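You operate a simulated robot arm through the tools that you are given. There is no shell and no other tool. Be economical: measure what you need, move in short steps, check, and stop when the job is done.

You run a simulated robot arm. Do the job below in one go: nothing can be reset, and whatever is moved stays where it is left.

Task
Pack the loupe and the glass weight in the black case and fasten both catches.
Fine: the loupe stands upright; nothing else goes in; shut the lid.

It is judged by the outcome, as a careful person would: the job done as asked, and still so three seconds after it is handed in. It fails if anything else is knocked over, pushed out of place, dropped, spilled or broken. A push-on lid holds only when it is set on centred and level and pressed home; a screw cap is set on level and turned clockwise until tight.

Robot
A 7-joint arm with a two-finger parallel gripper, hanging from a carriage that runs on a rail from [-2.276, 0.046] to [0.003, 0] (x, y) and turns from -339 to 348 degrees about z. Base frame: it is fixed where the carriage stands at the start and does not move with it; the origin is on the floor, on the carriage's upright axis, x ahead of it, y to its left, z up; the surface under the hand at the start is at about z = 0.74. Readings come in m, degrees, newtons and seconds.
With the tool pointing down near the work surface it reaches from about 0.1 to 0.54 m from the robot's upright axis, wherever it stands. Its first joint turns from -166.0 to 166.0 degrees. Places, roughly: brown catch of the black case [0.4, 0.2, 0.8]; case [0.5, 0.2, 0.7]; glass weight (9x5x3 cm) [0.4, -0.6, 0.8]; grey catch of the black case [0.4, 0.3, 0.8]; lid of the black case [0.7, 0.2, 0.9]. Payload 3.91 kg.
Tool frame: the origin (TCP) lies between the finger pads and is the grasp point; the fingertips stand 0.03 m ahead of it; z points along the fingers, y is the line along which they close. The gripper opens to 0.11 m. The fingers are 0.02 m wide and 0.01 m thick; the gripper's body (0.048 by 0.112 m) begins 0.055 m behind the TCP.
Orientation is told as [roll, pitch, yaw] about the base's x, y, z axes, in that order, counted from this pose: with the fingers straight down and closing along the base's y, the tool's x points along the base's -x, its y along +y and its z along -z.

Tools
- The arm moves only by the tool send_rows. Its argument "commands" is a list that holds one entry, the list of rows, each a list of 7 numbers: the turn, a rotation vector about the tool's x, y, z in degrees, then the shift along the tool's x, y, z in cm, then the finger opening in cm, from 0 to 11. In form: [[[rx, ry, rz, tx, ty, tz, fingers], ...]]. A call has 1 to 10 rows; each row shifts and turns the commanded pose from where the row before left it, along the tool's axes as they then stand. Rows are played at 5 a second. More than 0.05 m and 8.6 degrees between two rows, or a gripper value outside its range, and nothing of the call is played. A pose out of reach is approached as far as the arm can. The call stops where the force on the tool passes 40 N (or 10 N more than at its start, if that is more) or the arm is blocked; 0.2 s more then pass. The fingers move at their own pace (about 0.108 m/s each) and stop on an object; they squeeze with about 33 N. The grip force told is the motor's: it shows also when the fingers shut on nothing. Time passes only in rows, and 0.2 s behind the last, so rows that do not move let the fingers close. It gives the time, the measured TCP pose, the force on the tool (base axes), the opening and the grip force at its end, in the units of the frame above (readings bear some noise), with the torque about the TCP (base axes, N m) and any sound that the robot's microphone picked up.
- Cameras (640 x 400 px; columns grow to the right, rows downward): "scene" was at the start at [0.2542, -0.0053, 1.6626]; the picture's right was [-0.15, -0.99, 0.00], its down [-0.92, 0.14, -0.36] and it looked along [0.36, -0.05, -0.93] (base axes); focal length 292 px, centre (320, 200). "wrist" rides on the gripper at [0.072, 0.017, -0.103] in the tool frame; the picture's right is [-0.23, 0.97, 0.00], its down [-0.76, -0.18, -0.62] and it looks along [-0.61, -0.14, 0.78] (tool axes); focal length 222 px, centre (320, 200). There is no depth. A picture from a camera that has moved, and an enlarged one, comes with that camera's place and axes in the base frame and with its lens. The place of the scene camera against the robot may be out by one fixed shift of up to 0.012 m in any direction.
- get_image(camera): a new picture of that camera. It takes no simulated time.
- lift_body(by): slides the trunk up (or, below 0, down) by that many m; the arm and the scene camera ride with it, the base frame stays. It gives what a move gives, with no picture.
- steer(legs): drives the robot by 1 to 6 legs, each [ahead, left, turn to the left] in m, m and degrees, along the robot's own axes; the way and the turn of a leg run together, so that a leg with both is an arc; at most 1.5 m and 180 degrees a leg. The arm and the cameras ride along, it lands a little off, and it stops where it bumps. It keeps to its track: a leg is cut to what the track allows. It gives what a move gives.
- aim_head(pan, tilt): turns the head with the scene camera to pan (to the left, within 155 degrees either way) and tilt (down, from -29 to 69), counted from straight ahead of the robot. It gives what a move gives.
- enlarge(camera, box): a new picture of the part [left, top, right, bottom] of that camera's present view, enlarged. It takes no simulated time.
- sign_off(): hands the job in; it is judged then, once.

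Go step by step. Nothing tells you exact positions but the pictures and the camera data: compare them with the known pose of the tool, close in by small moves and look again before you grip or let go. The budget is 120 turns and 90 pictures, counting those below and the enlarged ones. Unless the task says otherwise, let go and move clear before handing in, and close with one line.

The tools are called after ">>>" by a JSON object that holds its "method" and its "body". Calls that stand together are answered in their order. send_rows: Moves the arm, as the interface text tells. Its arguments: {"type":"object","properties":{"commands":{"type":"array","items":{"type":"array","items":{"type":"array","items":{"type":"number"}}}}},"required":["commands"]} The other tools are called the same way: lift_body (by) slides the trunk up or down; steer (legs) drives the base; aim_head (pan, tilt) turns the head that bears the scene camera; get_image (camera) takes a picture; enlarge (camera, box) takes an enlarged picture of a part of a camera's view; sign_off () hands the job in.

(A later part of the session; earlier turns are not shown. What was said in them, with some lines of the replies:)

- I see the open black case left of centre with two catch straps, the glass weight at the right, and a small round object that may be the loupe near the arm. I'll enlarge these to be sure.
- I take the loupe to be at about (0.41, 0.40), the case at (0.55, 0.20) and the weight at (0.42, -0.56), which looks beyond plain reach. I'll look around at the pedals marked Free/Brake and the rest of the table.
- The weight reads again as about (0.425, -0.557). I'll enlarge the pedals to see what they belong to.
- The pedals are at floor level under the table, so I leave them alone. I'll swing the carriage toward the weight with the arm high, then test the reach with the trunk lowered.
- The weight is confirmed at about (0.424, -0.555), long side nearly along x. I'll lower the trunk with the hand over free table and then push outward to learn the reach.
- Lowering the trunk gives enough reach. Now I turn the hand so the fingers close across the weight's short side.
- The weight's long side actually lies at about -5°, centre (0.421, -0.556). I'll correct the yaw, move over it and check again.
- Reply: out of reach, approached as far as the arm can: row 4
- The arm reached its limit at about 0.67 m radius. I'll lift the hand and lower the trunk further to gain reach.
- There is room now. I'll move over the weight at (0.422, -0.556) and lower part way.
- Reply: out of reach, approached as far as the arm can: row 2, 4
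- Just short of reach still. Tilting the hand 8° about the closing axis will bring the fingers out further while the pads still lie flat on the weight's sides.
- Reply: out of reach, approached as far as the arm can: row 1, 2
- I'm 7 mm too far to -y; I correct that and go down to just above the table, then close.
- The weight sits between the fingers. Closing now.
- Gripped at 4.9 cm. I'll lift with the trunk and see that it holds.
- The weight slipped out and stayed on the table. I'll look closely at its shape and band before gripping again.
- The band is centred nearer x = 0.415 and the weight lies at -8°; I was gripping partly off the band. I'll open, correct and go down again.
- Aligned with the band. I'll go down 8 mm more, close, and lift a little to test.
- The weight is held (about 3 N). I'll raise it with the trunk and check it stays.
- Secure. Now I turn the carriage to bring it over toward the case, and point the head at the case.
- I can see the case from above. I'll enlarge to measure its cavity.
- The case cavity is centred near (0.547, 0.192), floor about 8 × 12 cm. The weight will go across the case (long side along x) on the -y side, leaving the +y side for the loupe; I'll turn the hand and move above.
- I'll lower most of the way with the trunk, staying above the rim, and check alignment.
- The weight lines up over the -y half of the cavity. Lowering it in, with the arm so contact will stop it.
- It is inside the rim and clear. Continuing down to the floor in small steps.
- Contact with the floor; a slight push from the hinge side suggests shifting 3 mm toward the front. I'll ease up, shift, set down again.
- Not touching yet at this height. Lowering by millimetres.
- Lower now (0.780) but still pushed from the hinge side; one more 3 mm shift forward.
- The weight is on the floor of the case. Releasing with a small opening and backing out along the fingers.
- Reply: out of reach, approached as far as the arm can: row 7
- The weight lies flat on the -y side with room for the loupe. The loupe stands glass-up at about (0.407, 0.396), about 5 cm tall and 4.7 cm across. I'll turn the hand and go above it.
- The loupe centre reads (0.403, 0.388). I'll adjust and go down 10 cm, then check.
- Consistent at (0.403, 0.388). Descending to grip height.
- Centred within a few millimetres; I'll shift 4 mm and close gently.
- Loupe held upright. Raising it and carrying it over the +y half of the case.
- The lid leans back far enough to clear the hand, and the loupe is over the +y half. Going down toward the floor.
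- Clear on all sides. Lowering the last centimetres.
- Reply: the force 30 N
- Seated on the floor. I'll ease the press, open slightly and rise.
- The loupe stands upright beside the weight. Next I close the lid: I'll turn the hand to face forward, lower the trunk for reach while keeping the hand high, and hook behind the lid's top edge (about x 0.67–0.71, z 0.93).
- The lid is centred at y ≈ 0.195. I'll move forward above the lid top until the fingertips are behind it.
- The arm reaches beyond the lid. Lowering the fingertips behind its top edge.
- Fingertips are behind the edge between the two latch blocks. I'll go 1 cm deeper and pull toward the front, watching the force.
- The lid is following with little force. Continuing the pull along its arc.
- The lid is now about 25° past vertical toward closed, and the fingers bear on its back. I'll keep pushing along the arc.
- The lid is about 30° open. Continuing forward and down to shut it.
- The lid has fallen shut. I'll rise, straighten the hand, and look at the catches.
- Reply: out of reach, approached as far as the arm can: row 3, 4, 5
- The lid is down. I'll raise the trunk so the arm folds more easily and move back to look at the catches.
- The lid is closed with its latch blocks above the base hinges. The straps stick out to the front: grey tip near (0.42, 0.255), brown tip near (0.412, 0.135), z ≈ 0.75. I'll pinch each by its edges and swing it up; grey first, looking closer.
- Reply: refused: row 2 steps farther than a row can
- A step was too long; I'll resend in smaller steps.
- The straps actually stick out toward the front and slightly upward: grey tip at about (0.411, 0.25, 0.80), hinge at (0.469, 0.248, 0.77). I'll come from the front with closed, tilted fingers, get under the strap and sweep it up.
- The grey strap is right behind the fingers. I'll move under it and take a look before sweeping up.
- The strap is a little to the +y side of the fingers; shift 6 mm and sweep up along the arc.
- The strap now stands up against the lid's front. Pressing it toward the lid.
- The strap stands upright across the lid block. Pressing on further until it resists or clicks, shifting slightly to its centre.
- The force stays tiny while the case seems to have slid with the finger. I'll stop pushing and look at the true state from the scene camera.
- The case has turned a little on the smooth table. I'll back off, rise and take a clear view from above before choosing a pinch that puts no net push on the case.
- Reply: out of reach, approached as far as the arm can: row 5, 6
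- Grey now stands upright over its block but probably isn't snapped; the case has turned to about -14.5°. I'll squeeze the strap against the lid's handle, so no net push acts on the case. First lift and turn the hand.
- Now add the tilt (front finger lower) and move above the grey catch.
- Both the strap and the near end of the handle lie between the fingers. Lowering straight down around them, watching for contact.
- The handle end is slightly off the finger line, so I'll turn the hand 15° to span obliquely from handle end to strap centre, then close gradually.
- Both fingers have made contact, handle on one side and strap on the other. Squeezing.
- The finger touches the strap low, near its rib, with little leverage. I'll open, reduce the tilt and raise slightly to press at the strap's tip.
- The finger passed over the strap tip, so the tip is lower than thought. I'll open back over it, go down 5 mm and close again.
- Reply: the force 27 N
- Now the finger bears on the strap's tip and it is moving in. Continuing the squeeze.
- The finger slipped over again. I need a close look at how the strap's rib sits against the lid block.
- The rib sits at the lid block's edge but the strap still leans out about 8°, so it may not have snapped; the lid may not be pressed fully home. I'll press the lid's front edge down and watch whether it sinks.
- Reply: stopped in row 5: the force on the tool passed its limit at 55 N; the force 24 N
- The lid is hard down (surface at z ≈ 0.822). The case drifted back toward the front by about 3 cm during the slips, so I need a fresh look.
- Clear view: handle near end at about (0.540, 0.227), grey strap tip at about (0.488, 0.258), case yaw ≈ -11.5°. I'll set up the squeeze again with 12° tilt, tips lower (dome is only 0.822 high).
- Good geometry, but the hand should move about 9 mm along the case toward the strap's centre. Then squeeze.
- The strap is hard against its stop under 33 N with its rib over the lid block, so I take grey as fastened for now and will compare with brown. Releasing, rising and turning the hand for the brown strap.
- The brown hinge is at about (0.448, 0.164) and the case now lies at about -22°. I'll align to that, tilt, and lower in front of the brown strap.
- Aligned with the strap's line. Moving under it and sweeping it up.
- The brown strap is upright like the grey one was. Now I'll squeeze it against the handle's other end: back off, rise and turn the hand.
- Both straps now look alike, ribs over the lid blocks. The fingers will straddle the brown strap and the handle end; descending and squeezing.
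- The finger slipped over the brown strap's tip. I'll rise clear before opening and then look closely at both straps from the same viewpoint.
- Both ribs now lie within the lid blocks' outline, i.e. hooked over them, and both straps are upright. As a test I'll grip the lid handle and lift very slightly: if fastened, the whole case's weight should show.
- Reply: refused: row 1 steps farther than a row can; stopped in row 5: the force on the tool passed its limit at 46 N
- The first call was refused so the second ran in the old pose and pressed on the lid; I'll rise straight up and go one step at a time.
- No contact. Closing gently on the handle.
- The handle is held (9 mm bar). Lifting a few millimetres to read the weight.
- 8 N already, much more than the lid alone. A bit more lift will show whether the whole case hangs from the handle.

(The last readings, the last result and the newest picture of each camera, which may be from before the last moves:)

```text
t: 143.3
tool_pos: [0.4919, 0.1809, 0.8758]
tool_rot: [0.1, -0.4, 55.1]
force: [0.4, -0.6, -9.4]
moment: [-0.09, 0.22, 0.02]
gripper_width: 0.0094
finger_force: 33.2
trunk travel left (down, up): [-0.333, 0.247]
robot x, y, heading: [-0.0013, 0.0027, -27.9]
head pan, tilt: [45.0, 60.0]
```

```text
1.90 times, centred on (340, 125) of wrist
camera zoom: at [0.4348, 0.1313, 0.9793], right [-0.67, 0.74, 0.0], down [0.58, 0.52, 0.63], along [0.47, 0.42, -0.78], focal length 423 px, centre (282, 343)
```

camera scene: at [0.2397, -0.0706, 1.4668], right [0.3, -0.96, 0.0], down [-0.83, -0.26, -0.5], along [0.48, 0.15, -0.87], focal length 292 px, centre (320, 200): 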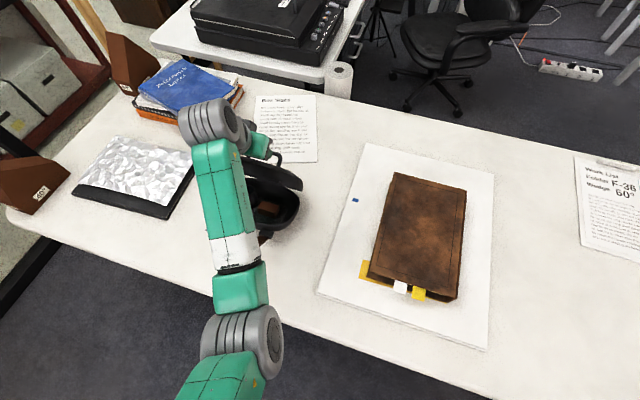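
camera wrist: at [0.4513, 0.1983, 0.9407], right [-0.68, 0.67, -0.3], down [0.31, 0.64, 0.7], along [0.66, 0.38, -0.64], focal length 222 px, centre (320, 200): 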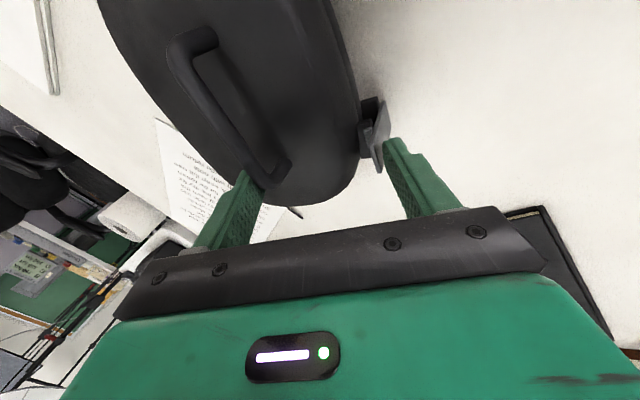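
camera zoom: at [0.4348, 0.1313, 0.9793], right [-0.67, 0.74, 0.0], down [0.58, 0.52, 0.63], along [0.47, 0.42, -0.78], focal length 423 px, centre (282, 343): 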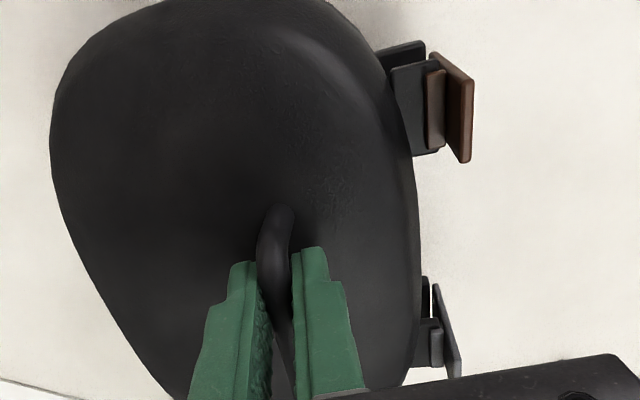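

The whole case (about 9.4 N) hangs from the lid handle with both catches holding, so it is shut and fastened. I'll set it back down gently and let go.

>>> {"method": "send_rows", "body": {"commands": [[[0, 0, 0, 0, 0, 0.5, 0], [0, 0, 0, 0, 0, 0.4, 0], [0, 0, 0, 0, 0, 0.3, 0], [0, 0, 0, 0, 0, 0.15, 0], [0, 0, 0, 0, 0, 0, 0]]]}}

```text
t: 144.5
tool_pos: [0.4949, 0.1819, 0.8628]
tool_rot: [-0.2, -0.6, 55.1]
force: [-11.4, -0.6, 29.3]
moment: [0.03, 0.17, -0.01]
gripper_width: 0.0095
finger_force: 33.2
trunk travel left (down, up): [-0.333, 0.247]
robot x, y, heading: [0.0007, 0.003, -27.7]
head pan, tilt: [45.0, 60.0]
```

It is down on the table. Easing the pressure, opening and rising clear.

>>> {"method": "send_rows", "body": {"commands": [[[0, 0, 0, 0, 0, -0.15, 0], [0, 0, 0, 0, 0, 0, 2.5], [0, 0, 0, 0, 0, 0, 4], [0, 0, 0, 0, 0, -2, 4], [0, 0, 0, 0, 0, -4, 4], [0, 0, 0, 0, 0, -4, 4], [0, 0, 0, 0, 0, -4, 4], [0, 0, 0, 0, 0, 0, 4]]]}}

```text
t: 146.3
tool_pos: [0.4956, 0.1775, 1.0059]
tool_rot: [0.0, -0.6, 55.1]
force: [-0.5, 0.3, 0.0]
moment: [0.01, 0.02, 0.01]
gripper_width: 0.0401
finger_force: 0.1
trunk travel left (down, up): [-0.333, 0.247]
robot x, y, heading: [-0.0036, 0.0019, -27.8]
head pan, tilt: [45.0, 60.0]
```

The hand is clear. A last look at the closed case, if any picture is left.

>>> {"method": "enlarge", "body": {"camera": "scene", "box": [180, 120, 340, 270]}}

```text
refused: no pictures are left
```

The case is shut and its catches held its full weight; the hand is clear. Handing in.

>>> {"method": "sign_off", "body": {}}

```text
The job is handed in.
```

The loupe (upright) and the glass weight are in the black case with nothing else. The lid is shut and both catches are fastened; I lifted the case about 1 cm by its handle and they held, but I had no picture left to check it after setting it down. While I worked the catches the case slid several centimetres and turned about 30°, and the weight slipped from the grip once on the table before I lifted it properly.
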